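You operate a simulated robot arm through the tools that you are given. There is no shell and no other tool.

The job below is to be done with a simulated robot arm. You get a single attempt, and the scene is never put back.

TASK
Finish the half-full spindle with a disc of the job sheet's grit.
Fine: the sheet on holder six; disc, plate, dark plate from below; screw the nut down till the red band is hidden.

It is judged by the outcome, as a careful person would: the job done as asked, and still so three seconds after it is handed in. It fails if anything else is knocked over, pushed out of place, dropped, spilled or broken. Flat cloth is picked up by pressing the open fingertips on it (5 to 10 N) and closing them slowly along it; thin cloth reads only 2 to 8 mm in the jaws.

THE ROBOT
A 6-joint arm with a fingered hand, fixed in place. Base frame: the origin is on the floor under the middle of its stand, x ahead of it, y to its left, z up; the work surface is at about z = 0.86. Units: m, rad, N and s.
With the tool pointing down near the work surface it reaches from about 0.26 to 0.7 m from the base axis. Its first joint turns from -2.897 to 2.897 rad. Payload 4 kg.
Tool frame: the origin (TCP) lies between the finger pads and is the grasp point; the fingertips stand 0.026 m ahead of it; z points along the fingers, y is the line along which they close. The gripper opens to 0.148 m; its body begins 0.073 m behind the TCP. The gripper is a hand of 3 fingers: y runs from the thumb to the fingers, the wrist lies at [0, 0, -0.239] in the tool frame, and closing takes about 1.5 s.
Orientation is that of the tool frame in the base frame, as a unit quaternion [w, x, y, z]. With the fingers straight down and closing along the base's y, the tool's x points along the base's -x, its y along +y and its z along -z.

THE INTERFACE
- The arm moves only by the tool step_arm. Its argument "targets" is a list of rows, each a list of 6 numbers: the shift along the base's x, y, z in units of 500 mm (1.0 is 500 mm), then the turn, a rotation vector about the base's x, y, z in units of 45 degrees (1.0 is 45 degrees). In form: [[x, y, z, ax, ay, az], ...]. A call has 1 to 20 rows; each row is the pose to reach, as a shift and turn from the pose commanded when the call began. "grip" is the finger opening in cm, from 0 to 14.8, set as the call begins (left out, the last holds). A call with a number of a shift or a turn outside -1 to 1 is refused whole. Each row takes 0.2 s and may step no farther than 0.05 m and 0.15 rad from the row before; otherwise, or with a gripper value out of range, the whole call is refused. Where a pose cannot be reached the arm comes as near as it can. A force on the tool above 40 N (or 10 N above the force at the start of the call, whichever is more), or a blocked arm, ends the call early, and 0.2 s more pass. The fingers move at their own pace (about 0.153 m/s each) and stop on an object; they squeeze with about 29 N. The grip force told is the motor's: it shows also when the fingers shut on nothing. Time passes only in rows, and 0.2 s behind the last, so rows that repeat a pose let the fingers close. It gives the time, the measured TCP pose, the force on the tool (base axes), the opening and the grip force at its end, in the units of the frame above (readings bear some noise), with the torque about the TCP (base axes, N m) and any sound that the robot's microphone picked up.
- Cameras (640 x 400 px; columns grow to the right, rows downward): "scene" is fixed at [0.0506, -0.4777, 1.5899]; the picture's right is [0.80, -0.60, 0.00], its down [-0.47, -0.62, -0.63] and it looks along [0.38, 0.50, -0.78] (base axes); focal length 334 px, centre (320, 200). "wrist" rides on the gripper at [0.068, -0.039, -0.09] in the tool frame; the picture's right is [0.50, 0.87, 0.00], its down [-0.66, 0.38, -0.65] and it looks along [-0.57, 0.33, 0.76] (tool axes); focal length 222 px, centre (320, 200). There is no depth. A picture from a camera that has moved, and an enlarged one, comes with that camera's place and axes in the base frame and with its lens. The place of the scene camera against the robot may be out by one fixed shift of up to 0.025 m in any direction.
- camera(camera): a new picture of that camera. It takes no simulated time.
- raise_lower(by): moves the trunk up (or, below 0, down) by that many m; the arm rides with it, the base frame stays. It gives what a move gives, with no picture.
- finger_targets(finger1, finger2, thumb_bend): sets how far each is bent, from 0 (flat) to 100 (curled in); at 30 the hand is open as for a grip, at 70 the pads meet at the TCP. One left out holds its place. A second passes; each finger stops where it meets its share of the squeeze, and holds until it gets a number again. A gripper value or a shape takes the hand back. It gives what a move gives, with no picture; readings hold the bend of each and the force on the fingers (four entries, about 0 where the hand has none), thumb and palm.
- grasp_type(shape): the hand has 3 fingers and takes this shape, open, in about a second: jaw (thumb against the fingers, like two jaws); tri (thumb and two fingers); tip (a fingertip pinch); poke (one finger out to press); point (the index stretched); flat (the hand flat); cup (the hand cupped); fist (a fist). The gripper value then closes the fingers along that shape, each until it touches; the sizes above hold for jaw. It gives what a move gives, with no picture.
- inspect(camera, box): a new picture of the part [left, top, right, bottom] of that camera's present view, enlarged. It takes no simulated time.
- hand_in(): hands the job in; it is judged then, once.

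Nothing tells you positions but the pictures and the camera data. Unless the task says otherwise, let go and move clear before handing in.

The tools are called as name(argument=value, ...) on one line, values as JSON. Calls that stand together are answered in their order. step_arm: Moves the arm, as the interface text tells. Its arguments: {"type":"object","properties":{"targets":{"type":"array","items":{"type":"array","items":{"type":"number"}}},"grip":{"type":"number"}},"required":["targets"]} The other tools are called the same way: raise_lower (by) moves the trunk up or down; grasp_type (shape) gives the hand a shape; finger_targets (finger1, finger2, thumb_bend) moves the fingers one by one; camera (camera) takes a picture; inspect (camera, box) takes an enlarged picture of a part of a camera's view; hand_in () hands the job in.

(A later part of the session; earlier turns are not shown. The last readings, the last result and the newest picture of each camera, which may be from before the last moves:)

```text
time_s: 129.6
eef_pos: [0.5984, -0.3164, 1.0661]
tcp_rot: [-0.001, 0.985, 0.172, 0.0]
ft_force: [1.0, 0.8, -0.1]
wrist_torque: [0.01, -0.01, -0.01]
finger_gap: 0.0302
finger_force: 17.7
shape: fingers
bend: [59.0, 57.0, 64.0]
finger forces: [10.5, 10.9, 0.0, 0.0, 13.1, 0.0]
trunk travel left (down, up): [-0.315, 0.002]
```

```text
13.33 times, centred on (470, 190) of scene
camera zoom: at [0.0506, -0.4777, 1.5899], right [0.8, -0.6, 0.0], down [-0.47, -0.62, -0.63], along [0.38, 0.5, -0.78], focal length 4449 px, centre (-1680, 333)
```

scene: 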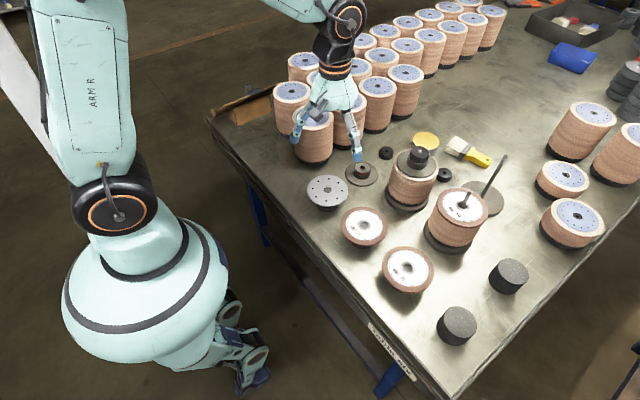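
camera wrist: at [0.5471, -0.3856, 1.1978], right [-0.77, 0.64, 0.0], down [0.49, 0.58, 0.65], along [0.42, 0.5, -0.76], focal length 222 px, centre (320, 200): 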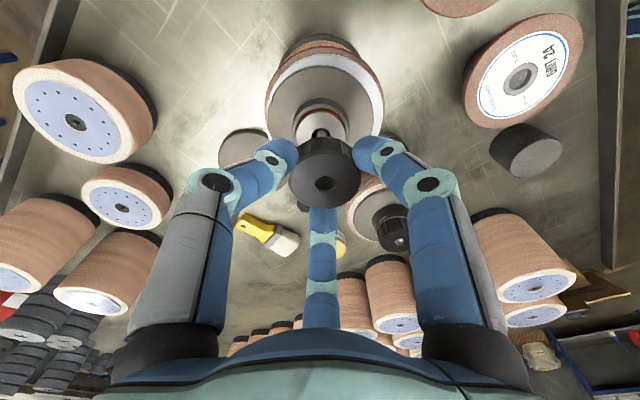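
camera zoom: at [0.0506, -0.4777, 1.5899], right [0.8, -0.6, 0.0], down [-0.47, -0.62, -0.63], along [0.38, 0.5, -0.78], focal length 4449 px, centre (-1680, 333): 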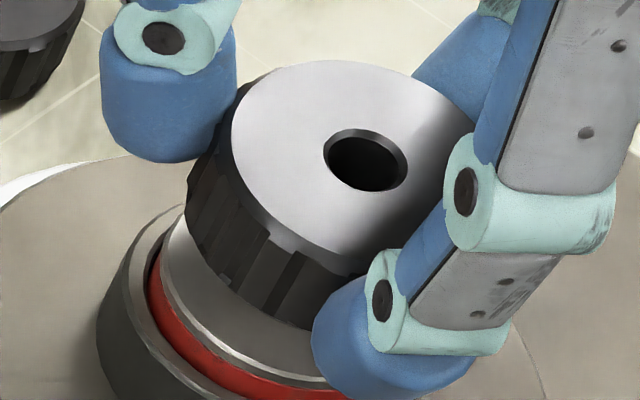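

The turn continues smoothly with almost no load. I'll try another 45° clockwise to see how far the wrist can go before re-gripping.

step_arm(targets=[[0.0012, 0.0006, -0.001, 0, 0, -0.166], [0.0024, 0.0011, -0.002, 0, 0, -0.333], [0.0035, 0.0015, -0.003, 0, 0, -0.5], [0.0045, 0.0018, -0.004, 0, 0, -0.666], [0.0055, 0.002, -0.005, 0, 0, -0.833], [0.0065, 0.002, -0.005, 0, 0, -1.0]])

inspect(camera="scene", box=[455, 175, 485, 205])

camera(camera="wrist")

```text
time_s: 131.0
eef_pos: [0.6028, -0.3157, 1.0637]
tcp_rot: [0.0, 0.976, -0.219, -0.001]
ft_force: [-0.7, 0.0, -0.1]
wrist_torque: [0.0, -0.02, 0.0]
finger_gap: 0.0299
finger_force: 17.3
shape: fingers
bend: [59.0, 57.0, 64.0]
finger forces: [10.5, 11.3, 0.1, 0.0, 12.8, 0.0]
trunk travel left (down, up): [-0.315, 0.002]
```

```text
13.33 times, centred on (470, 190) of scene
camera zoom: at [0.0506, -0.4777, 1.5899], right [0.8, -0.6, 0.0], down [-0.47, -0.62, -0.63], along [0.38, 0.5, -0.78], focal length 4449 px, centre (-1680, 333)
```

zoom: 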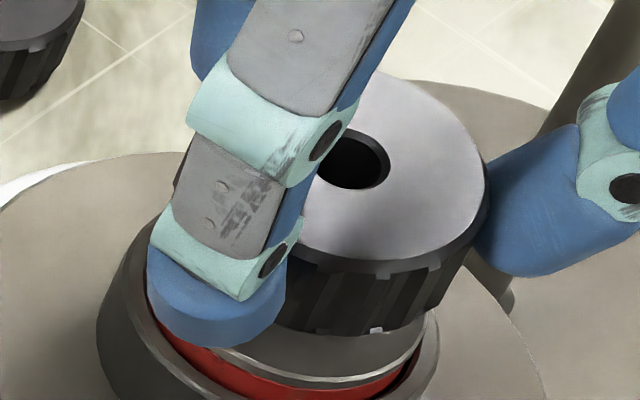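

```text
taken
camera wrist: at [0.6809, -0.3087, 1.1541], right [0.08, -1.0, 0.0], down [-0.75, -0.06, 0.65], along [-0.65, -0.05, -0.76], focal length 222 px, centre (320, 200)
```

wrist: 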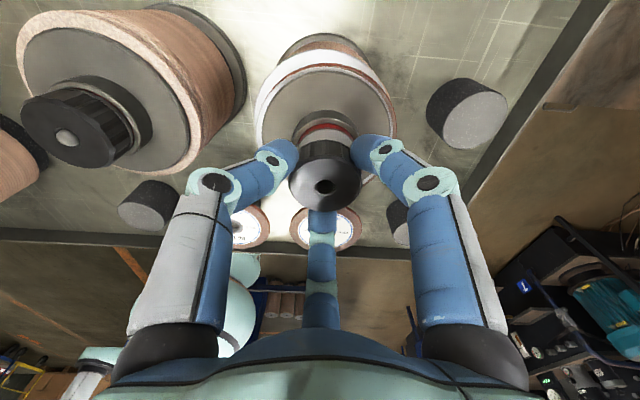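

Forces are near zero. I test whether the thread is holding by pushing down 1 mm without turning.

step_arm(targets=[[0, 0, -0.002, 0, 0, 0], [0, 0, -0.002, 0, 0, 0]])

step_arm(targets=[[0, 0, -0.002, 0, 0, 0], [0, 0, -0.002, 0, 0, 0]])

inspect(camera="wrist", box=[260, 90, 380, 210])

```text
time_s: 131.6
eef_pos: [0.6037, -0.3149, 1.0623]
tcp_rot: [0.0, 0.976, -0.217, -0.001]
ft_force: [0.0, -0.9, -0.9]
wrist_torque: [0.03, 0.02, 0.0]
finger_gap: 0.0301
finger_force: 17.1
shape: fingers
bend: [59.0, 57.0, 64.0]
finger forces: [10.4, 11.3, 0.0, 0.1, 12.8, 0.1]
trunk travel left (down, up): [-0.315, 0.002]
```

```text
time_s: 132.2
eef_pos: [0.6026, -0.314, 1.0618]
tcp_rot: [0.0, 0.976, -0.216, 0.0]
ft_force: [0.5, 0.6, -0.2]
wrist_torque: [0.03, 0.01, -0.01]
finger_gap: 0.0297
finger_force: 17.6
shape: fingers
bend: [59.0, 57.0, 64.0]
finger forces: [10.5, 11.3, 0.0, 0.1, 12.9, 0.0]
trunk travel left (down, up): [-0.315, 0.002]
```

```text
3.33 times, centred on (320, 150) of wrist
camera zoom: at [0.6808, -0.3084, 1.1519], right [0.09, -1.0, 0.0], down [-0.75, -0.07, 0.65], along [-0.65, -0.06, -0.76], focal length 740 px, centre (320, 367)
```

zoom: 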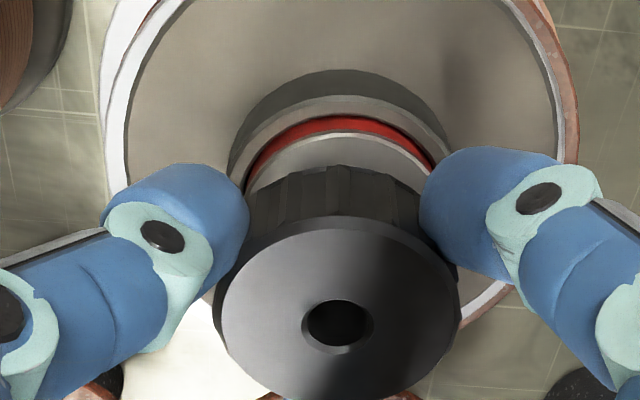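

step_arm(targets=[[0, 0, 0.003, 0, 0, 0], [0, 0, 0.003, 0, 0, 0]])

step_arm(targets=[[0, 0, 0.003, 0, 0, 0], [0, 0, 0.003, 0, 0, 0]])

inspect(camera="scene", box=[455, 175, 485, 205])

```text
time_s: 132.8
eef_pos: [0.6023, -0.3155, 1.0636]
tcp_rot: [0.0, 0.976, -0.216, -0.001]
ft_force: [-0.7, 0.2, -0.3]
wrist_torque: [0.01, 0.01, 0.01]
finger_gap: 0.0299
finger_force: 17.3
shape: fingers
bend: [59.0, 57.0, 64.0]
finger forces: [10.4, 11.3, 0.1, 0.0, 12.8, 0.0]
trunk travel left (down, up): [-0.315, 0.002]
```

```text
time_s: 133.4
eef_pos: [0.6032, -0.3152, 1.0645]
tcp_rot: [0.0, 0.976, -0.217, 0.001]
ft_force: [0.5, 0.1, -1.5]
wrist_torque: [-0.02, 0.03, -0.01]
finger_gap: 0.03
finger_force: 17.1
shape: fingers
bend: [59.0, 57.0, 64.0]
finger forces: [10.5, 11.3, 0.0, 0.1, 12.8, 0.0]
trunk travel left (down, up): [-0.315, 0.002]
```

```text
13.33 times, centred on (470, 190) of scene
camera zoom: at [0.0506, -0.4777, 1.5899], right [0.8, -0.6, 0.0], down [-0.47, -0.62, -0.63], along [0.38, 0.5, -0.78], focal length 4449 px, centre (-1680, 333)
```

zoom: 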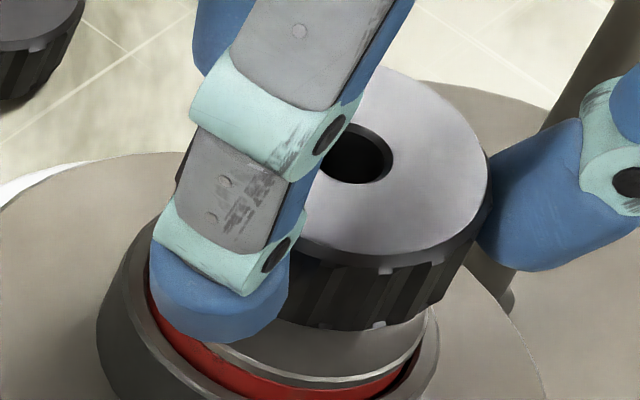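

The nut moves freely up and down, so it's around the rod but the thread isn't engaged yet. I lower it until it meets resistance.

step_arm(targets=[[0, 0, -0.003, 0, 0, 0], [0, 0, -0.006, 0, 0, 0], [0, 0, -0.009, 0, 0, 0]])

step_arm(targets=[[0, 0, -0.003, 0, 0, 0], [0, 0, -0.006, 0, 0, 0]])

step_arm(targets=[[0, 0, -0.003, 0, 0, 0], [0, 0, -0.006, 0, 0, 0]])

inspect(camera="scene", box=[455, 175, 485, 205])

```text
time_s: 134.2
eef_pos: [0.6041, -0.3141, 1.0607]
tcp_rot: [0.0, 0.976, -0.216, 0.0]
ft_force: [-1.4, -0.1, -0.1]
wrist_torque: [-0.01, 0.01, 0.01]
finger_gap: 0.03
finger_force: 17.7
shape: fingers
bend: [59.0, 57.0, 64.0]
finger forces: [10.6, 11.3, 0.0, 0.0, 12.8, 0.1]
trunk travel left (down, up): [-0.315, 0.002]
```

```text
time_s: 134.8
eef_pos: [0.6038, -0.3157, 1.057]
tcp_rot: [0.001, 0.976, -0.216, -0.001]
ft_force: [0.4, 0.0, -0.7]
wrist_torque: [-0.01, 0.03, -0.01]
finger_gap: 0.03
finger_force: 17.6
shape: fingers
bend: [59.0, 57.0, 64.0]
finger forces: [10.3, 11.4, 0.1, 0.1, 12.7, 0.0]
trunk travel left (down, up): [-0.315, 0.002]
```

```text
time_s: 135.4
eef_pos: [0.6037, -0.3141, 1.0545]
tcp_rot: [0.0, 0.976, -0.217, 0.0]
ft_force: [2.7, -1.3, 3.0]
wrist_torque: [-0.09, 0.07, 0.0]
finger_gap: 0.0303
finger_force: 17.2
shape: fingers
bend: [58.0, 57.0, 64.0]
finger forces: [11.0, 11.0, 0.0, 0.1, 12.6, 0.0]
trunk travel left (down, up): [-0.315, 0.002]
```

```text
13.33 times, centred on (470, 190) of scene
camera zoom: at [0.0506, -0.4777, 1.5899], right [0.8, -0.6, 0.0], down [-0.47, -0.62, -0.63], along [0.38, 0.5, -0.78], focal length 4449 px, centre (-1680, 333)
```

zoom: 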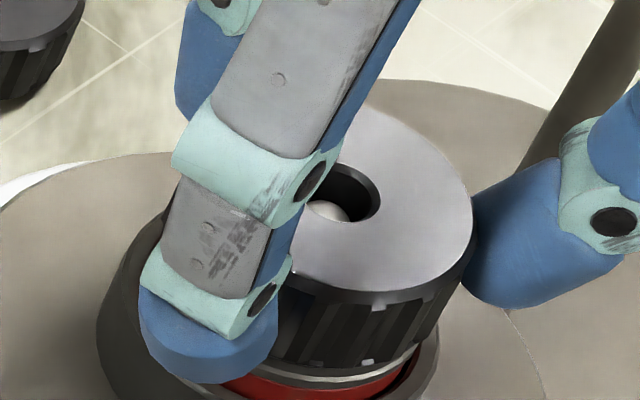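

The rod tip is now visible inside the nut's hole and the nut has come to rest near the sleeve. I'll release it, re-centre the hand on the nut, and wind the wrist back for a long clockwise stroke.

finger_targets(finger1=55, finger2=55, thumb_bend=58)

finger_targets(finger1=49, finger2=49, thumb_bend=49)

inspect(camera="scene", box=[455, 175, 485, 205])

inspect(camera="wrist", box=[240, 70, 400, 220])

```text
time_s: 136.4
eef_pos: [0.6018, -0.3155, 1.0552]
tcp_rot: [0.0, 0.976, -0.217, 0.0]
ft_force: [0.2, -0.4, 0.4]
wrist_torque: [0.01, 0.01, 0.0]
finger_gap: 0.0421
finger_force: 0.0
shape: fingers
bend: [55.0, 55.0, 57.0]
finger forces: [0.1, 0.1, 0.0, 0.0, 0.0, 0.0]
trunk travel left (down, up): [-0.315, 0.002]
```

```text
time_s: 137.4
eef_pos: [0.602, -0.3152, 1.0543]
tcp_rot: [0.0, 0.976, -0.217, 0.0]
ft_force: [0.1, -0.7, -0.1]
wrist_torque: [-0.03, 0.0, 0.05]
finger_gap: 0.065
finger_force: 0.0
shape: fingers
bend: [49.0, 49.0, 49.0]
finger forces: [0.0, 0.0, 0.0, 0.0, 0.0, 0.1]
trunk travel left (down, up): [-0.315, 0.002]
```

```text
13.33 times, centred on (470, 190) of scene
camera zoom: at [0.0506, -0.4777, 1.5899], right [0.8, -0.6, 0.0], down [-0.47, -0.62, -0.63], along [0.38, 0.5, -0.78], focal length 4449 px, centre (-1680, 333)
```

zoom: 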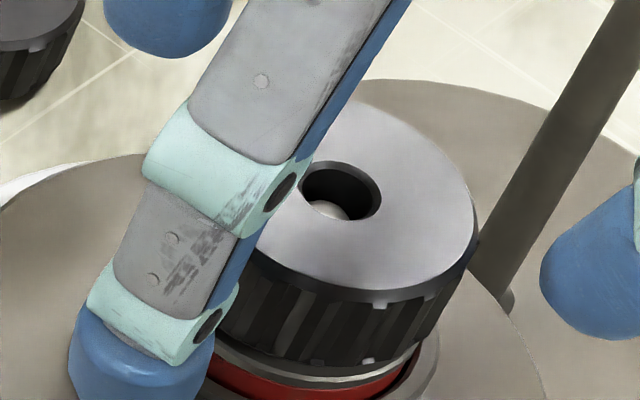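

```text
2.67 times, centred on (320, 145) of wrist
camera zoom: at [0.6804, -0.3083, 1.1447], right [0.09, -1.0, 0.0], down [-0.75, -0.07, 0.65], along [-0.65, -0.06, -0.76], focal length 592 px, centre (320, 347)
```

zoom: 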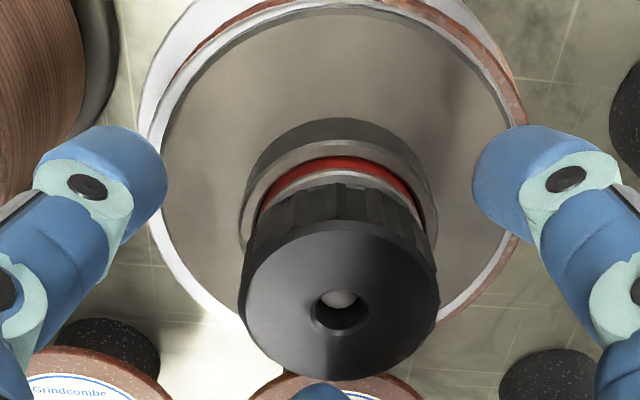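

The nut stays put on the rod. I centre the hand over it and rotate back counter-clockwise with open fingers.

step_arm(targets=[[-0.001, -0.0092, 0, 0, 0, 0], [-0.001, -0.0092, 0, 0, 0, 0.166], [-0.001, -0.0092, 0, 0, 0, 0.333], [-0.001, -0.0092, 0, 0, 0, 0.5], [-0.001, -0.0092, 0, 0, 0, 0.666], [-0.001, -0.0092, 0, 0, 0, 0.833], [-0.001, -0.0092, 0, 0, 0, 1.0]])

step_arm(targets=[[0, 0, 0, 0, 0, 0.166], [0, 0, 0, 0, 0, 0.333], [0, 0, 0, 0, 0, 0.5], [0, 0, 0, 0, 0, 0.666], [0, 0, 0, 0, 0, 0.833], [0, 0, 0, 0, 0, 1.0]])

step_arm(targets=[[0, 0, 0, 0, 0, 0.166], [0, 0, 0, 0, 0, 0.333], [0, 0, 0, 0, 0, 0.5], [0, 0, 0, 0, 0, 0.666], [0, 0, 0, 0, 0, 0.833], [0, 0, 0, 0, 0, 1.0]])

inspect(camera="wrist", box=[240, 70, 400, 220])

```text
time_s: 139.0
eef_pos: [0.6031, -0.3199, 1.0543]
tcp_rot: [-0.001, 0.985, 0.174, 0.0]
ft_force: [0.2, 0.6, 0.4]
wrist_torque: [0.05, 0.0, 0.0]
finger_gap: 0.0649
finger_force: 0.1
shape: fingers
bend: [49.0, 49.0, 49.0]
finger forces: [0.1, 0.1, 0.1, 0.1, 0.0, 0.0]
trunk travel left (down, up): [-0.315, 0.002]
```

```text
time_s: 140.4
eef_pos: [0.6024, -0.3188, 1.055]
tcp_rot: [0.0, 0.843, 0.538, 0.001]
ft_force: [-0.3, 0.0, -0.1]
wrist_torque: [-0.02, 0.0, 0.03]
finger_gap: 0.0649
finger_force: 0.1
shape: fingers
bend: [49.0, 49.0, 49.0]
finger forces: [0.1, 0.1, 0.1, 0.1, 0.0, 0.0]
trunk travel left (down, up): [-0.315, 0.002]
```

```text
time_s: 141.8
eef_pos: [0.602, -0.32, 1.0547]
tcp_rot: [0.0, 0.573, 0.82, 0.0]
ft_force: [-0.7, 0.5, 0.4]
wrist_torque: [0.0, 0.01, -0.02]
finger_gap: 0.0649
finger_force: 0.1
shape: fingers
bend: [49.0, 49.0, 49.0]
finger forces: [0.0, 0.0, 0.0, 0.0, 0.0, 0.0]
trunk travel left (down, up): [-0.315, 0.002]
```

```text
2.67 times, centred on (320, 145) of wrist
camera zoom: at [0.5422, -0.2695, 1.1449], right [0.64, 0.77, 0.0], down [0.58, -0.49, 0.65], along [0.5, -0.42, -0.76], focal length 592 px, centre (320, 347)
```

zoom: 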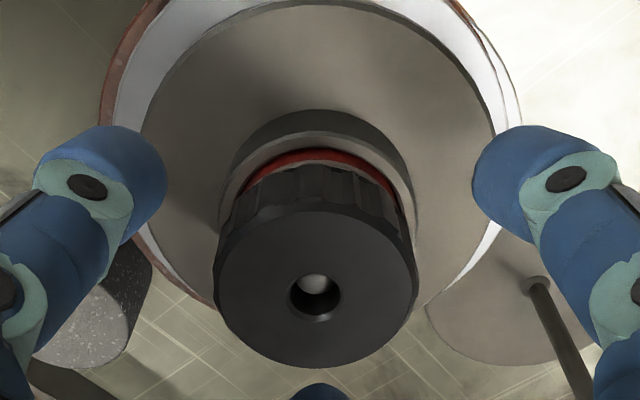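

The hand is centred on the nut within about a millimetre. I keep winding back counter-clockwise to find more stroke.

step_arm(targets=[[-0.001, 0, 0, 0, 0, 0.166], [-0.002, -0.001, 0, 0, 0, 0.333], [-0.002, -0.001, 0, 0, 0, 0.5], [-0.002, -0.001, 0, 0, 0, 0.666], [-0.002, -0.001, 0, 0, 0, 0.833], [-0.002, -0.001, 0, 0, 0, 1.0]])

step_arm(targets=[[0, 0, 0, 0, 0, 0.166], [0, 0, 0, 0, 0, 0.333], [0, 0, 0, 0, 0, 0.5], [0, 0, 0, 0, 0, 0.666], [0, 0, 0, 0, 0, 0.833], [0, 0, 0, 0, 0, 1.0]])

step_arm(targets=[[0, 0, 0, 0, 0, 0.166], [0, 0, 0, 0, 0, 0.333], [0, 0, 0, 0, 0, 0.5], [0, 0, 0, 0, 0, 0.666], [0, 0, 0, 0, 0, 0.833], [0, 0, 0, 0, 0, 1.0]])

step_arm(targets=[[0, 0, 0, 0, 0, 0.166], [0, 0, 0, 0, 0, 0.333], [0, 0, 0, 0, 0, 0.5], [0, 0, 0, 0, 0, 0.666], [0, 0, 0, 0, 0, 0.833], [0, 0, 0, 0, 0, 1.0]])

inspect(camera="wrist", box=[240, 70, 400, 220])

```text
time_s: 143.2
eef_pos: [0.6012, -0.32, 1.0544]
tcp_rot: [0.0, 0.216, 0.976, 0.0]
ft_force: [-0.6, 0.6, 0.0]
wrist_torque: [-0.04, 0.02, -0.01]
finger_gap: 0.0647
finger_force: 0.1
shape: fingers
bend: [49.0, 49.0, 49.0]
finger forces: [0.0, 0.0, 0.0, 0.0, 0.1, 0.1]
trunk travel left (down, up): [-0.315, 0.002]
```

```text
time_s: 144.6
eef_pos: [0.6003, -0.3198, 1.0543]
tcp_rot: [0.0, -0.175, 0.985, 0.0]
ft_force: [0.3, -0.5, 0.0]
wrist_torque: [-0.05, -0.05, 0.04]
finger_gap: 0.0649
finger_force: 0.0
shape: fingers
bend: [49.0, 49.0, 49.0]
finger forces: [0.1, 0.0, 0.0, 0.1, 0.0, 0.0]
trunk travel left (down, up): [-0.315, 0.002]
```

```text
time_s: 146.0
eef_pos: [0.6008, -0.3177, 1.0546]
tcp_rot: [0.0, -0.451, 0.892, 0.0]
ft_force: [1.0, -0.6, -0.3]
wrist_torque: [-0.03, -0.04, -0.01]
finger_gap: 0.0651
finger_force: 0.1
shape: fingers
bend: [49.0, 49.0, 49.0]
finger forces: [0.1, 0.0, 0.0, 0.0, 0.0, 0.0]
out of reach, approached as far as the arm can: row 5, 6
trunk travel left (down, up): [-0.315, 0.002]
```

```text
time_s: 147.3
eef_pos: [0.6109, -0.1652, 1.0319]
tcp_rot: [-0.019, -0.629, 0.768, -0.121]
ft_force: [-6.0, 4.7, 24.1]
wrist_torque: [-0.19, -0.02, -0.04]
finger_gap: 0.0652
finger_force: 12.0
shape: fingers
bend: [49.0, 70.0, 49.0]
finger forces: [0.0, 24.5, 0.0, 0.1, 0.0, 0.0]
out of reach, approached as far as the arm can: row 1, 2, 3, 4, 5, 6
trunk travel left (down, up): [-0.315, 0.002]
stopped in row 6: the force on the tool passed its limit at 56 N (the readings are from after the stop); the commanded pose is now the measured one
```

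```text
2.67 times, centred on (320, 145) of wrist
camera zoom: at [0.6235, -0.2178, 1.1379], right [-0.94, -0.32, -0.05], down [-0.31, 0.83, 0.45], along [-0.11, 0.44, -0.89], focal length 592 px, centre (320, 347)
```

zoom: 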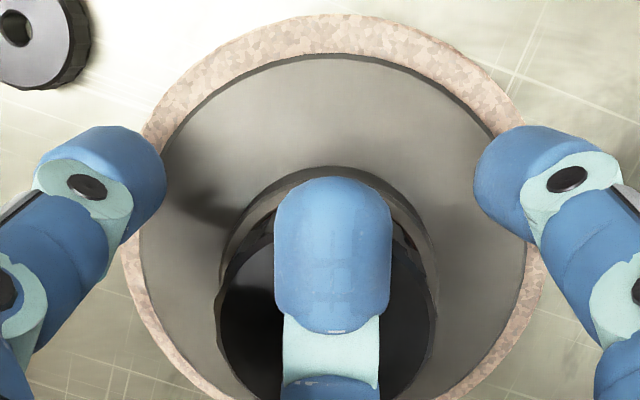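

The wrist hit its limit and the arm swung sideways over the finished spindle — I stop there and look at the state of everything before moving.

camera(camera="scene")

camera(camera="wrist")

inspect(camera="scene", box=[370, 110, 530, 260])

```text
taken
```

scene: 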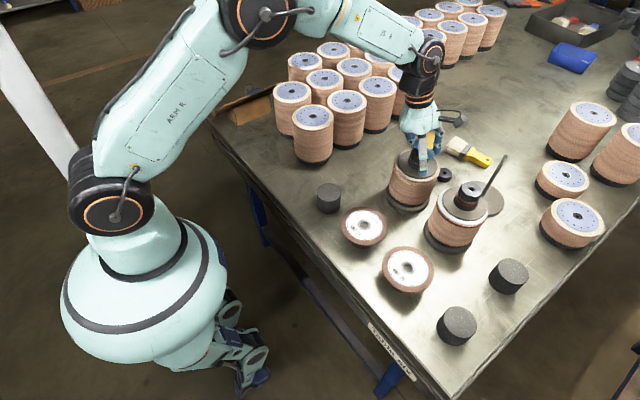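

```text
taken
camera wrist: at [0.6235, -0.2178, 1.1379], right [-0.94, -0.32, -0.05], down [-0.31, 0.83, 0.45], along [-0.11, 0.44, -0.89], focal length 222 px, centre (320, 200)
```

wrist: 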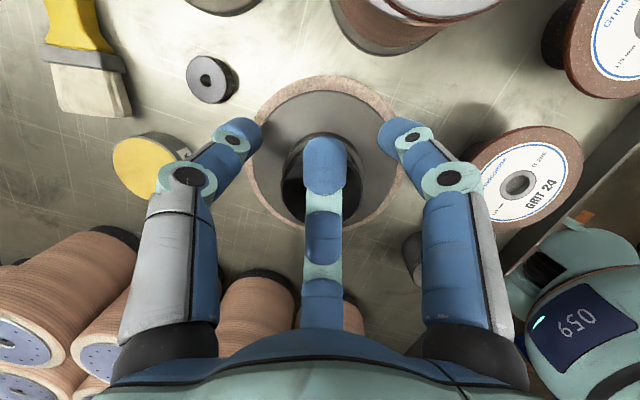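

```text
2.67 times, centred on (450, 185) of scene
camera zoom: at [0.0506, -0.4777, 1.5899], right [0.8, -0.6, 0.0], down [-0.47, -0.62, -0.63], along [0.38, 0.5, -0.78], focal length 890 px, centre (-27, 240)
```

zoom: 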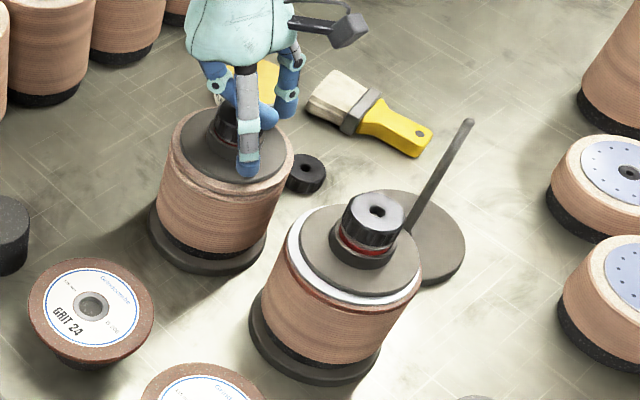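

Fortunately both spindles are still standing and the nut is still on the rod. A finger rests on the finished spindle's nut, so I rise straight up carefully.

step_arm(targets=[[0, 0, 0.01, 0, 0, 0], [0, 0, 0.03, 0, 0, 0], [0, 0, 0.06, 0, 0, 0], [0, 0, 0.1, 0, 0, 0]])

inspect(camera="scene", box=[370, 110, 530, 260])

```text
time_s: 148.3
eef_pos: [0.6089, -0.1579, 1.0784]
tcp_rot: [-0.022, -0.626, 0.77, -0.122]
ft_force: [-0.1, 0.7, 0.3]
wrist_torque: [-0.01, 0.01, -0.01]
finger_gap: 0.0652
finger_force: 0.1
shape: fingers
bend: [49.0, 49.0, 49.0]
finger forces: [0.0, 0.0, 0.0, 0.1, 0.0, 0.1]
out of reach, approached as far as the arm can: row 4
trunk travel left (down, up): [-0.315, 0.002]
```

```text
2.67 times, centred on (450, 185) of scene
camera zoom: at [0.0506, -0.4777, 1.5899], right [0.8, -0.6, 0.0], down [-0.47, -0.62, -0.63], along [0.38, 0.5, -0.78], focal length 890 px, centre (-27, 240)
```

zoom: 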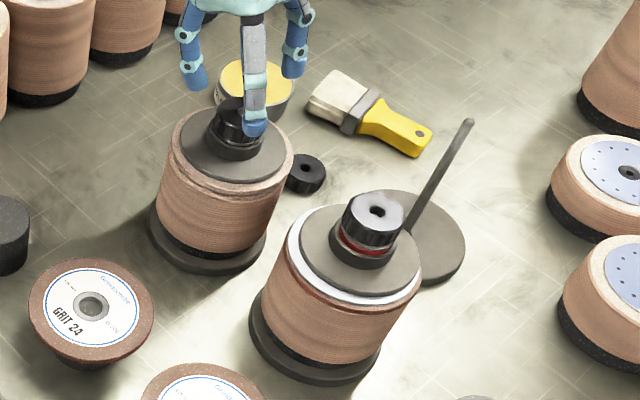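

The hand is free. I turn it clockwise away from the joint limit while rising, then straighten it.

step_arm(targets=[[0, 0, 0.01, 0, 0, -0.1], [0, 0, 0.02, 0, 0, -0.25], [0, 0, 0.04, 0, 0, -0.4], [0, 0, 0.06, 0, 0, -0.55], [0, 0, 0.08, 0, 0, -0.7], [0, 0, 0.1, 0, 0, -0.85], [0, 0, 0.12, 0, 0, -1.0]])

inspect(camera="scene", box=[370, 110, 530, 260])

```text
time_s: 149.9
eef_pos: [0.6103, -0.1611, 1.1371]
tcp_rot: [-0.064, -0.286, 0.951, -0.101]
ft_force: [-0.8, 0.0, 0.7]
wrist_torque: [0.0, 0.05, -0.01]
finger_gap: 0.0651
finger_force: 0.0
shape: fingers
bend: [49.0, 49.0, 49.0]
finger forces: [0.1, 0.1, 0.2, 0.1, 0.0, 0.0]
trunk travel left (down, up): [-0.315, 0.002]
```

```text
2.67 times, centred on (450, 185) of scene
camera zoom: at [0.0506, -0.4777, 1.5899], right [0.8, -0.6, 0.0], down [-0.47, -0.62, -0.63], along [0.38, 0.5, -0.78], focal length 890 px, centre (-27, 240)
```

zoom: 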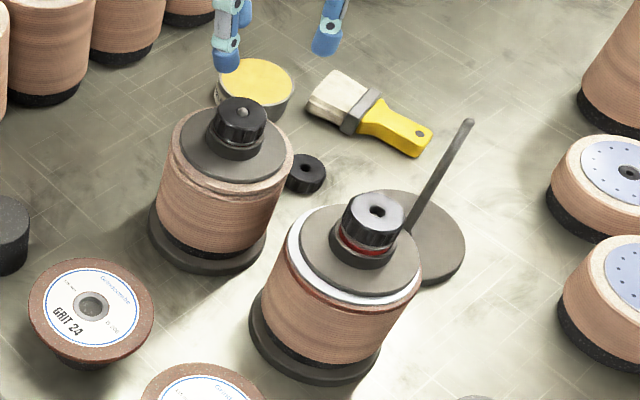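

inspect(camera="scene", box=[335, 130, 455, 215])

inspect(camera="scene", box=[440, 170, 490, 220])

```text
4.71 times, centred on (395, 172) of scene
camera zoom: at [0.0506, -0.4777, 1.5899], right [0.8, -0.6, 0.0], down [-0.47, -0.62, -0.63], along [0.38, 0.5, -0.78], focal length 1570 px, centre (-33, 329)
```

zoom: 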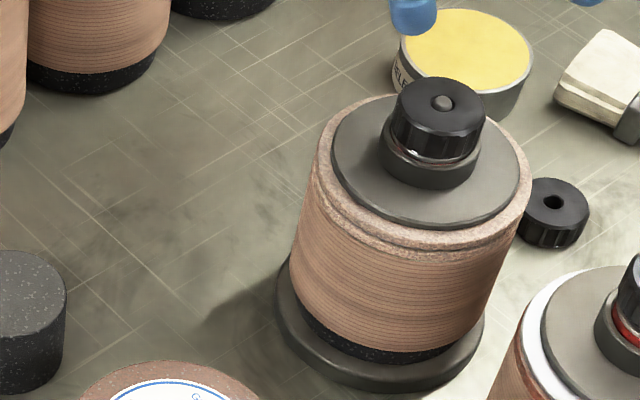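

```text
8.00 times, centred on (465, 195) of scene
camera zoom: at [0.0506, -0.4777, 1.5899], right [0.8, -0.6, 0.0], down [-0.47, -0.62, -0.63], along [0.38, 0.5, -0.78], focal length 2669 px, centre (-840, 240)
```

zoom: 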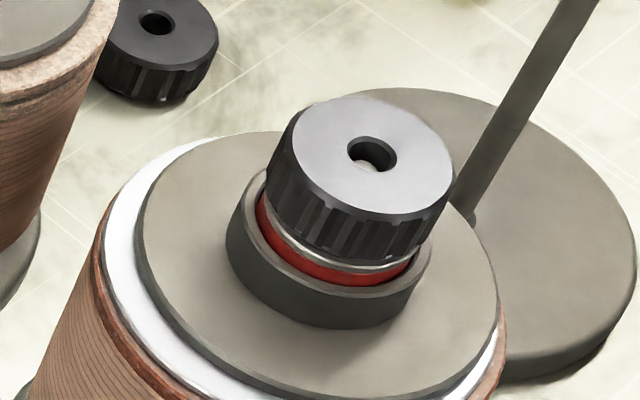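

The finished spindle shifted only about 3 mm and looks otherwise unchanged; our nut sits level on the sleeve with the red band showing. I straighten the hand and go back over the nut, keeping well inside the wrist's limits.

step_arm(targets=[[0, 0, 0, 0.1, -0.028, 0], [0, 0, 0, 0.2, -0.055, 0], [0, 0, 0, 0.294, -0.082, 0], [0, 0, 0, 0.294, -0.082, 0]])

```text
time_s: 150.9
eef_pos: [0.6103, -0.1593, 1.1378]
tcp_rot: [-0.001, -0.29, 0.957, 0.0]
ft_force: [0.4, -0.6, -0.1]
wrist_torque: [0.01, 0.01, 0.01]
finger_gap: 0.0653
finger_force: 0.0
shape: fingers
bend: [49.0, 49.0, 49.0]
finger forces: [0.0, 0.0, 0.0, 0.0, 0.0, 0.0]
trunk travel left (down, up): [-0.315, 0.002]
```

step_arm(targets=[[-0.003, -0.05, 0, 0, 0, -0.06], [-0.006, -0.1, 0, 0, 0, -0.12], [-0.009, -0.15, 0, 0, 0, -0.18], [-0.012, -0.2, 0, 0, 0, -0.2], [-0.015, -0.26, 0, 0, 0, -0.2], [-0.018, -0.32, 0, 0, 0, -0.2], [-0.018, -0.32, 0, 0, 0, -0.2]])

inspect(camera="wrist", box=[240, 40, 400, 200])

```text
time_s: 152.5
eef_pos: [0.6031, -0.3194, 1.1386]
tcp_rot: [0.001, -0.214, 0.977, -0.001]
ft_force: [-0.1, -0.4, -0.9]
wrist_torque: [-0.01, -0.01, -0.04]
finger_gap: 0.0651
finger_force: 0.0
shape: fingers
bend: [49.0, 49.0, 49.0]
finger forces: [0.1, 0.0, 0.0, 0.1, 0.1, 0.0]
trunk travel left (down, up): [-0.315, 0.002]
```

```text
2.50 times, centred on (320, 120) of wrist
camera zoom: at [0.5566, -0.3821, 1.2284], right [-0.82, 0.58, 0.0], down [0.44, 0.62, 0.65], along [0.38, 0.53, -0.76], focal length 555 px, centre (320, 400)
```

zoom: 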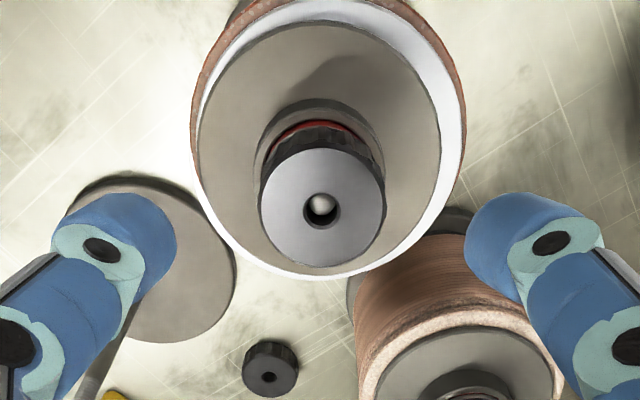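

Centred on the nut. I descend around it to a height where the fingertips stay a few millimetres above its underside.

step_arm(targets=[[-0.002, -0.002, -0.04, 0, 0, 0], [-0.002, -0.002, -0.08, 0, 0, 0], [-0.002, -0.002, -0.11, 0, 0, 0], [-0.002, -0.002, -0.14, 0, 0, 0], [-0.002, -0.002, -0.16, 0, 0, 0]])

inspect(camera="wrist", box=[240, 70, 400, 220])

inspect(camera="scene", box=[445, 165, 495, 215])

```text
time_s: 153.7
eef_pos: [0.6004, -0.3205, 1.0565]
tcp_rot: [0.0, -0.215, 0.977, 0.0]
ft_force: [-0.4, -0.3, 0.9]
wrist_torque: [0.01, 0.01, 0.0]
finger_gap: 0.0654
finger_force: 0.1
shape: fingers
bend: [49.0, 49.0, 49.0]
finger forces: [0.0, 0.1, 0.0, 0.1, 0.0, 0.0]
trunk travel left (down, up): [-0.315, 0.002]
```

```text
2.67 times, centred on (320, 145) of wrist
camera zoom: at [0.5544, -0.3836, 1.1472], right [-0.82, 0.58, 0.0], down [0.44, 0.62, 0.65], along [0.38, 0.53, -0.76], focal length 592 px, centre (320, 347)
```

zoom: 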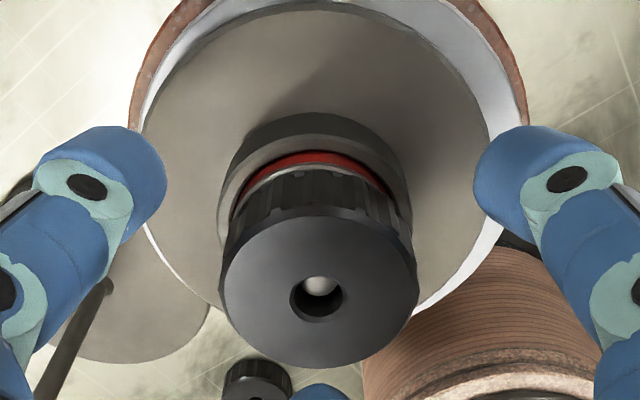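

```text
8.00 times, centred on (470, 190) of scene
camera zoom: at [0.0506, -0.4777, 1.5899], right [0.8, -0.6, 0.0], down [-0.47, -0.62, -0.63], along [0.38, 0.5, -0.78], focal length 2669 px, centre (-880, 280)
```

zoom: 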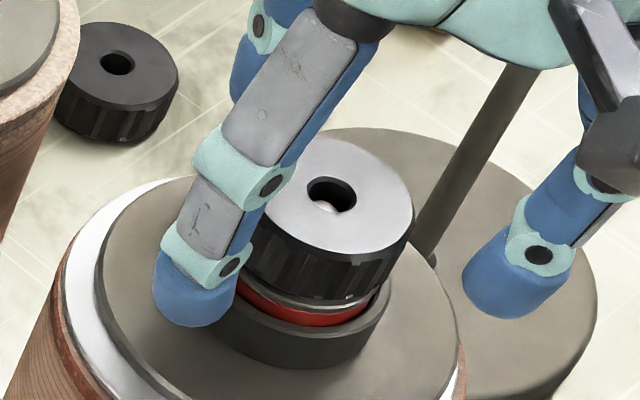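

finger_targets(finger1=57, finger2=57, thumb_bend=57)

finger_targets(finger1=63, finger2=63, thumb_bend=62)

finger_targets(finger1=74, finger2=74, thumb_bend=72)

inspect(camera="scene", box=[445, 165, 495, 215])

inspect(camera="wrist", box=[240, 70, 400, 220])

```text
time_s: 154.7
eef_pos: [0.6007, -0.3199, 1.058]
tcp_rot: [0.0, -0.214, 0.977, -0.001]
ft_force: [-0.4, -0.3, 1.2]
wrist_torque: [0.03, -0.01, -0.02]
finger_gap: 0.0429
finger_force: 0.2
shape: fingers
bend: [56.0, 56.0, 56.0]
finger forces: [0.1, 0.0, 0.1, 0.1, 0.0, 0.0]
trunk travel left (down, up): [-0.315, 0.002]
```

```text
time_s: 155.7
eef_pos: [0.5995, -0.3204, 1.0564]
tcp_rot: [0.0, -0.213, 0.977, -0.001]
ft_force: [0.6, -0.4, 0.2]
wrist_torque: [0.0, -0.03, 0.02]
finger_gap: 0.0343
finger_force: 5.9
shape: fingers
bend: [59.0, 58.0, 59.0]
finger forces: [3.5, 4.3, 0.0, 0.1, 4.4, 0.0]
trunk travel left (down, up): [-0.315, 0.002]
```

```text
time_s: 156.7
eef_pos: [0.5997, -0.3221, 1.0565]
tcp_rot: [0.0, -0.213, 0.977, 0.001]
ft_force: [1.1, -4.6, -1.2]
wrist_torque: [-0.15, -0.06, 0.02]
finger_gap: 0.0325
finger_force: 18.8
shape: fingers
bend: [59.0, 58.0, 62.0]
finger forces: [10.4, 10.4, 0.0, 0.0, 17.0, 0.1]
trunk travel left (down, up): [-0.315, 0.002]
```

```text
8.00 times, centred on (470, 190) of scene
camera zoom: at [0.0506, -0.4777, 1.5899], right [0.8, -0.6, 0.0], down [-0.47, -0.62, -0.63], along [0.38, 0.5, -0.78], focal length 2669 px, centre (-880, 280)
```

zoom: 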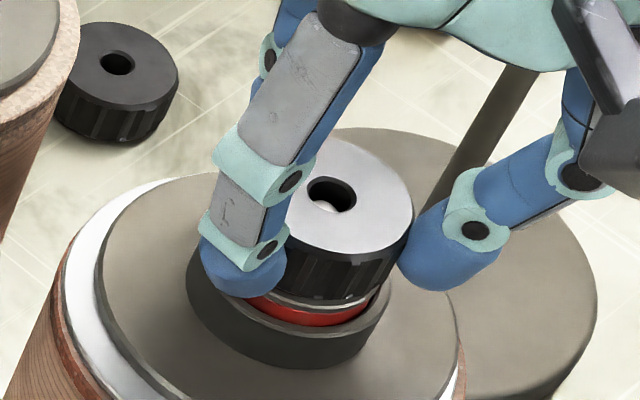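

```text
2.67 times, centred on (320, 145) of wrist
camera zoom: at [0.5546, -0.3845, 1.1471], right [-0.82, 0.58, 0.0], down [0.44, 0.62, 0.65], along [0.38, 0.53, -0.76], focal length 592 px, centre (320, 347)
```

zoom: 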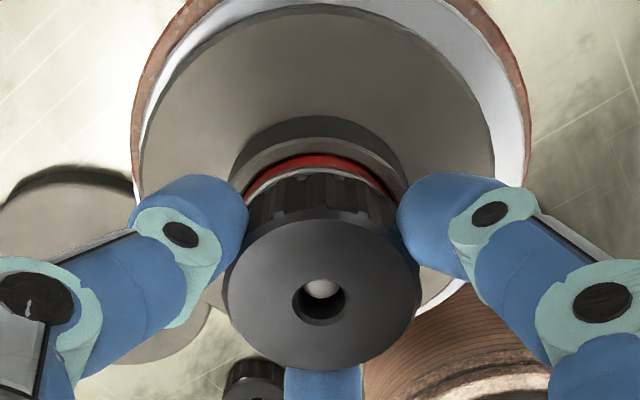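

The nut is gripped firmly. I relieve the small sideways load and turn clockwise 45°, watching forces and torque.

step_arm(targets=[[0.0008, -0.003, 0, 0, 0, 0], [0.0002, -0.0026, 0, 0, 0, -0.166], [-0.0004, -0.0022, 0, 0, 0, -0.333], [-0.001, -0.0018, 0, 0, 0, -0.5], [-0.0014, -0.0013, 0, 0, 0, -0.666], [-0.0018, -0.0008, 0, 0, 0, -0.833], [-0.0022, -0.0004, 0, 0, 0, -1.0]])

inspect(camera="scene", box=[445, 165, 495, 215])

```text
time_s: 158.3
eef_pos: [0.5996, -0.3204, 1.0566]
tcp_rot: [0.0, 0.177, 0.984, 0.001]
ft_force: [-2.7, -2.3, -3.7]
wrist_torque: [-0.03, 0.1, 0.05]
finger_gap: 0.0321
finger_force: 19.4
shape: fingers
bend: [59.0, 58.0, 62.0]
finger forces: [11.6, 10.2, 0.0, 0.1, 16.2, 0.0]
trunk travel left (down, up): [-0.315, 0.002]
```

```text
8.00 times, centred on (470, 190) of scene
camera zoom: at [0.0506, -0.4777, 1.5899], right [0.8, -0.6, 0.0], down [-0.47, -0.62, -0.63], along [0.38, 0.5, -0.78], focal length 2669 px, centre (-880, 280)
```

zoom: 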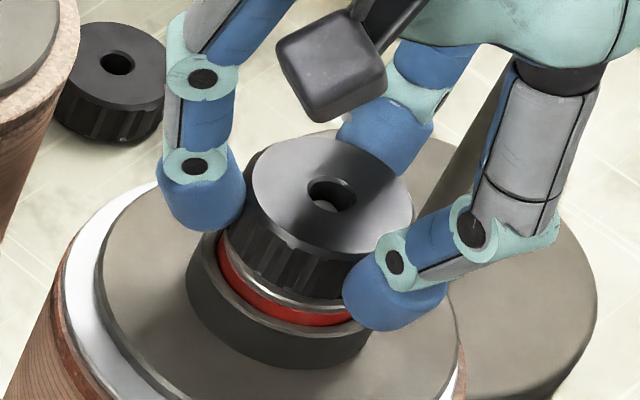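

The tool is being pulled downward as it turns, so the thread is engaged now. I continue clockwise, following down about half a millimetre per 45°.

step_arm(targets=[[-0.0018, -0.001, -0.0008, 0, 0, -0.166], [-0.002, -0.0004, -0.0011, 0, 0, -0.333], [-0.0021, 0.0003, -0.0014, 0, 0, -0.5], [-0.0022, 0.001, -0.0017, 0, 0, -0.666], [-0.0022, 0.0017, -0.002, 0, 0, -0.833], [-0.0022, 0.0024, -0.0023, 0, 0, -1.0]])

inspect(camera="scene", box=[445, 165, 495, 215])

```text
time_s: 159.7
eef_pos: [0.5986, -0.3183, 1.0567]
tcp_rot: [0.0, 0.54, 0.842, -0.001]
ft_force: [-2.0, -1.2, -0.8]
wrist_torque: [0.0, 0.01, 0.06]
finger_gap: 0.0321
finger_force: 19.1
shape: fingers
bend: [59.0, 58.0, 62.0]
finger forces: [11.5, 11.5, 0.0, 0.1, 15.1, 0.1]
trunk travel left (down, up): [-0.315, 0.002]
```

```text
8.00 times, centred on (470, 190) of scene
camera zoom: at [0.0506, -0.4777, 1.5899], right [0.8, -0.6, 0.0], down [-0.47, -0.62, -0.63], along [0.38, 0.5, -0.78], focal length 2669 px, centre (-880, 280)
```

zoom: 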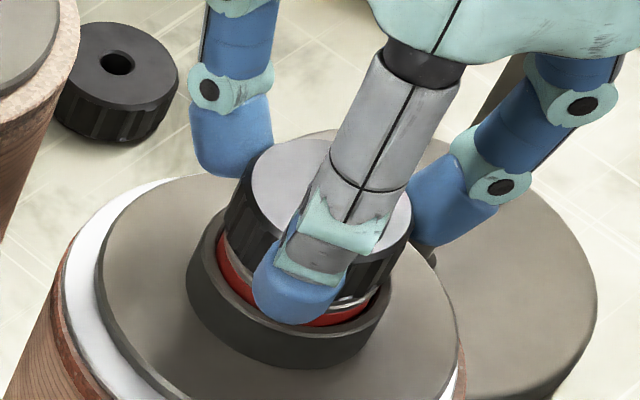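

step_arm(targets=[[-0.0008, 0.0, -0.0003, 0, 0, -0.166], [-0.0004, 0.0004, -0.0005, 0, 0, -0.333], [0, 0.0008, -0.0007, 0, 0, -0.5], [0.0004, 0.0013, -0.0009, 0, 0, -0.666], [0.0008, 0.0018, -0.0011, 0, 0, -0.833], [0.0012, 0.0022, -0.0013, 0, 0, -1.0]])

step_arm(targets=[[0.0006, 0.0001, -0.0003, 0, 0, -0.166], [0.0012, 0.0002, -0.0005, 0, 0, -0.333], [0.002, 0.0003, -0.0007, 0, 0, -0.5], [0.0028, 0.0003, -0.0009, 0, 0, -0.666], [0.0034, 0.0004, -0.0011, 0, 0, -0.833], [0.004, 0.0004, -0.0013, 0, 0, -1.0]])

inspect(camera="scene", box=[445, 165, 495, 215])

```text
time_s: 161.1
eef_pos: [0.5986, -0.3187, 1.0557]
tcp_rot: [-0.001, 0.821, 0.571, -0.001]
ft_force: [-1.1, 0.3, -2.3]
wrist_torque: [-0.03, -0.02, 0.05]
finger_gap: 0.032
finger_force: 19.0
shape: fingers
bend: [59.0, 58.0, 62.0]
finger forces: [11.6, 12.0, 0.0, 0.0, 14.7, 0.0]
trunk travel left (down, up): [-0.315, 0.002]
```

```text
time_s: 162.5
eef_pos: [0.6004, -0.3164, 1.0548]
tcp_rot: [0.0, 0.977, 0.214, -0.001]
ft_force: [-1.6, 1.8, -1.5]
wrist_torque: [0.03, 0.02, 0.06]
finger_gap: 0.0322
finger_force: 18.9
shape: fingers
bend: [59.0, 58.0, 62.0]
finger forces: [11.5, 11.8, 0.0, 0.0, 15.2, 0.0]
trunk travel left (down, up): [-0.315, 0.002]
```

```text
8.00 times, centred on (470, 190) of scene
camera zoom: at [0.0506, -0.4777, 1.5899], right [0.8, -0.6, 0.0], down [-0.47, -0.62, -0.63], along [0.38, 0.5, -0.78], focal length 2669 px, centre (-880, 280)
```

zoom: 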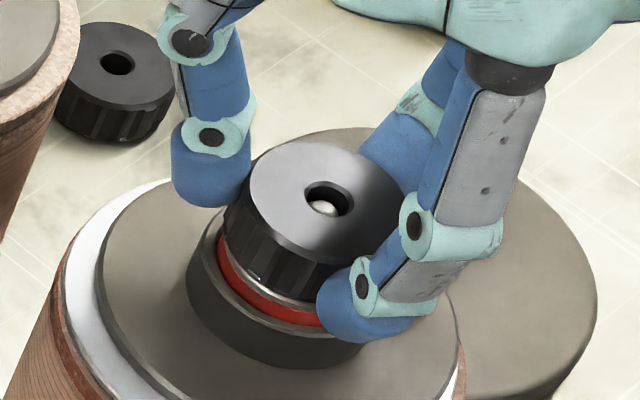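

Turning well. I do one more 45° (within the tested wrist range) and then re-grip.

step_arm(targets=[[-0.0006, 0.0006, -0.0003, 0, 0, -0.166], [0, 0.0002, -0.0005, 0, 0, -0.333], [0.0006, -0.0002, -0.0007, 0, 0, -0.5], [0.001, -0.0006, -0.0009, 0, 0, -0.666], [0.0014, -0.001, -0.0011, 0, 0, -0.833], [0.0018, -0.0014, -0.0013, 0, 0, -1.0]])

inspect(camera="wrist", box=[240, 70, 400, 220])

```text
time_s: 163.9
eef_pos: [0.6021, -0.3187, 1.0543]
tcp_rot: [0.0, 0.984, -0.177, 0.0]
ft_force: [-1.2, 3.5, -0.2]
wrist_torque: [0.05, 0.06, 0.03]
finger_gap: 0.032
finger_force: 19.0
shape: fingers
bend: [59.0, 58.0, 62.0]
finger forces: [10.7, 12.0, 0.0, 0.1, 15.1, 0.0]
trunk travel left (down, up): [-0.315, 0.002]
```

```text
2.67 times, centred on (320, 145) of wrist
camera zoom: at [0.679, -0.3052, 1.1443], right [0.17, -0.99, 0.0], down [-0.75, -0.13, 0.65], along [-0.64, -0.11, -0.76], focal length 592 px, centre (320, 347)
```

zoom: 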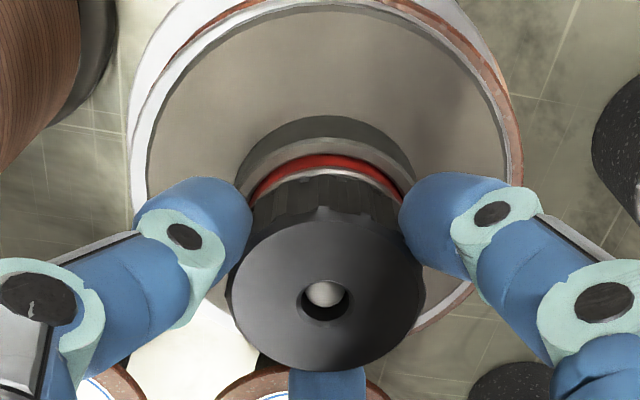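

Now I release the nut, re-centre, and wind back 225° with open fingers (staying within the proven range).

finger_targets(finger1=54, finger2=54, thumb_bend=56)

finger_targets(finger1=50, finger2=50, thumb_bend=50)

step_arm(targets=[[-0.002, -0.001, 0, 0, 0, 0], [-0.002, -0.001, 0, 0, 0, 0.166], [-0.002, -0.001, 0, 0, 0, 0.333], [-0.002, -0.001, 0, 0, 0, 0.5], [-0.002, -0.001, 0, 0, 0, 0.666], [-0.002, -0.001, 0, 0, 0, 0.833], [-0.002, -0.001, 0, 0, 0, 1.0]])

step_arm(targets=[[0, 0, 0, 0, 0, 0.166], [0, 0, 0, 0, 0, 0.333], [0, 0, 0, 0, 0, 0.5], [0, 0, 0, 0, 0, 0.666], [0, 0, 0, 0, 0, 0.833], [0, 0, 0, 0, 0, 1.0]])

inspect(camera="wrist", box=[240, 70, 400, 220])

inspect(camera="scene", box=[445, 165, 495, 215])

```text
time_s: 164.9
eef_pos: [0.603, -0.3182, 1.0547]
tcp_rot: [-0.001, 0.984, -0.177, 0.001]
ft_force: [-0.7, -0.2, -0.4]
wrist_torque: [0.01, 0.01, -0.02]
finger_gap: 0.0454
finger_force: 0.0
shape: fingers
bend: [54.0, 54.0, 56.0]
finger forces: [0.0, 0.0, 0.1, 0.0, 0.0, 0.1]
trunk travel left (down, up): [-0.315, 0.002]
```

```text
time_s: 165.9
eef_pos: [0.6013, -0.3188, 1.055]
tcp_rot: [-0.002, 0.984, -0.176, 0.0]
ft_force: [-0.2, 0.5, 0.2]
wrist_torque: [0.0, 0.01, 0.0]
finger_gap: 0.0616
finger_force: 0.0
shape: fingers
bend: [50.0, 50.0, 50.0]
finger forces: [0.0, 0.0, 0.0, 0.0, 0.0, 0.1]
trunk travel left (down, up): [-0.315, 0.002]
```

```text
time_s: 167.5
eef_pos: [0.5993, -0.3187, 1.0528]
tcp_rot: [-0.001, 0.977, 0.214, -0.001]
ft_force: [0.3, 0.4, 0.4]
wrist_torque: [0.0, 0.0, -0.01]
finger_gap: 0.0616
finger_force: 0.0
shape: fingers
bend: [50.0, 50.0, 50.0]
finger forces: [0.1, 0.0, 0.0, 0.0, 0.0, 0.0]
trunk travel left (down, up): [-0.315, 0.002]
```

```text
time_s: 168.9
eef_pos: [0.6019, -0.3189, 1.0532]
tcp_rot: [-0.001, 0.82, 0.572, 0.0]
ft_force: [0.2, 0.5, 0.3]
wrist_torque: [-0.03, -0.01, 0.01]
finger_gap: 0.0616
finger_force: 0.0
shape: fingers
bend: [50.0, 50.0, 50.0]
finger forces: [0.0, 0.0, 0.1, 0.1, 0.0, 0.0]
trunk travel left (down, up): [-0.315, 0.002]
```

```text
2.67 times, centred on (320, 145) of wrist
camera zoom: at [0.5875, -0.242, 1.1439], right [0.99, 0.17, 0.0], down [0.13, -0.75, 0.65], along [0.11, -0.64, -0.76], focal length 592 px, centre (320, 347)
```

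zoom: 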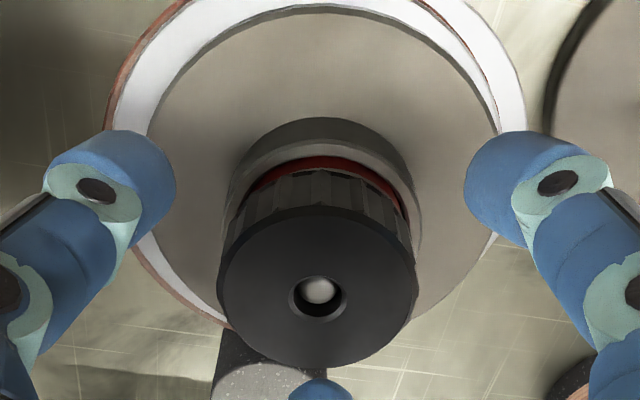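

```text
8.00 times, centred on (470, 190) of scene
camera zoom: at [0.0506, -0.4777, 1.5899], right [0.8, -0.6, 0.0], down [-0.47, -0.62, -0.63], along [0.38, 0.5, -0.78], focal length 2669 px, centre (-880, 280)
```

zoom: 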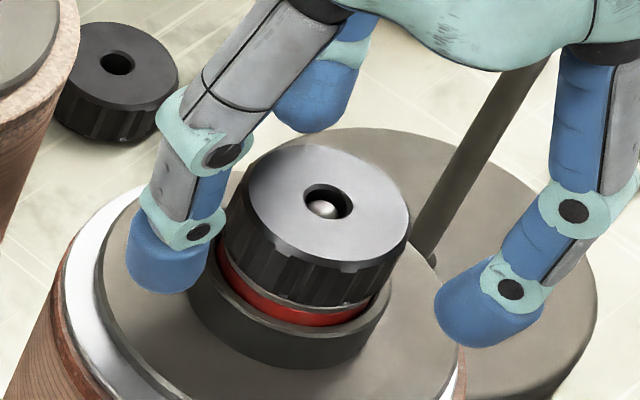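

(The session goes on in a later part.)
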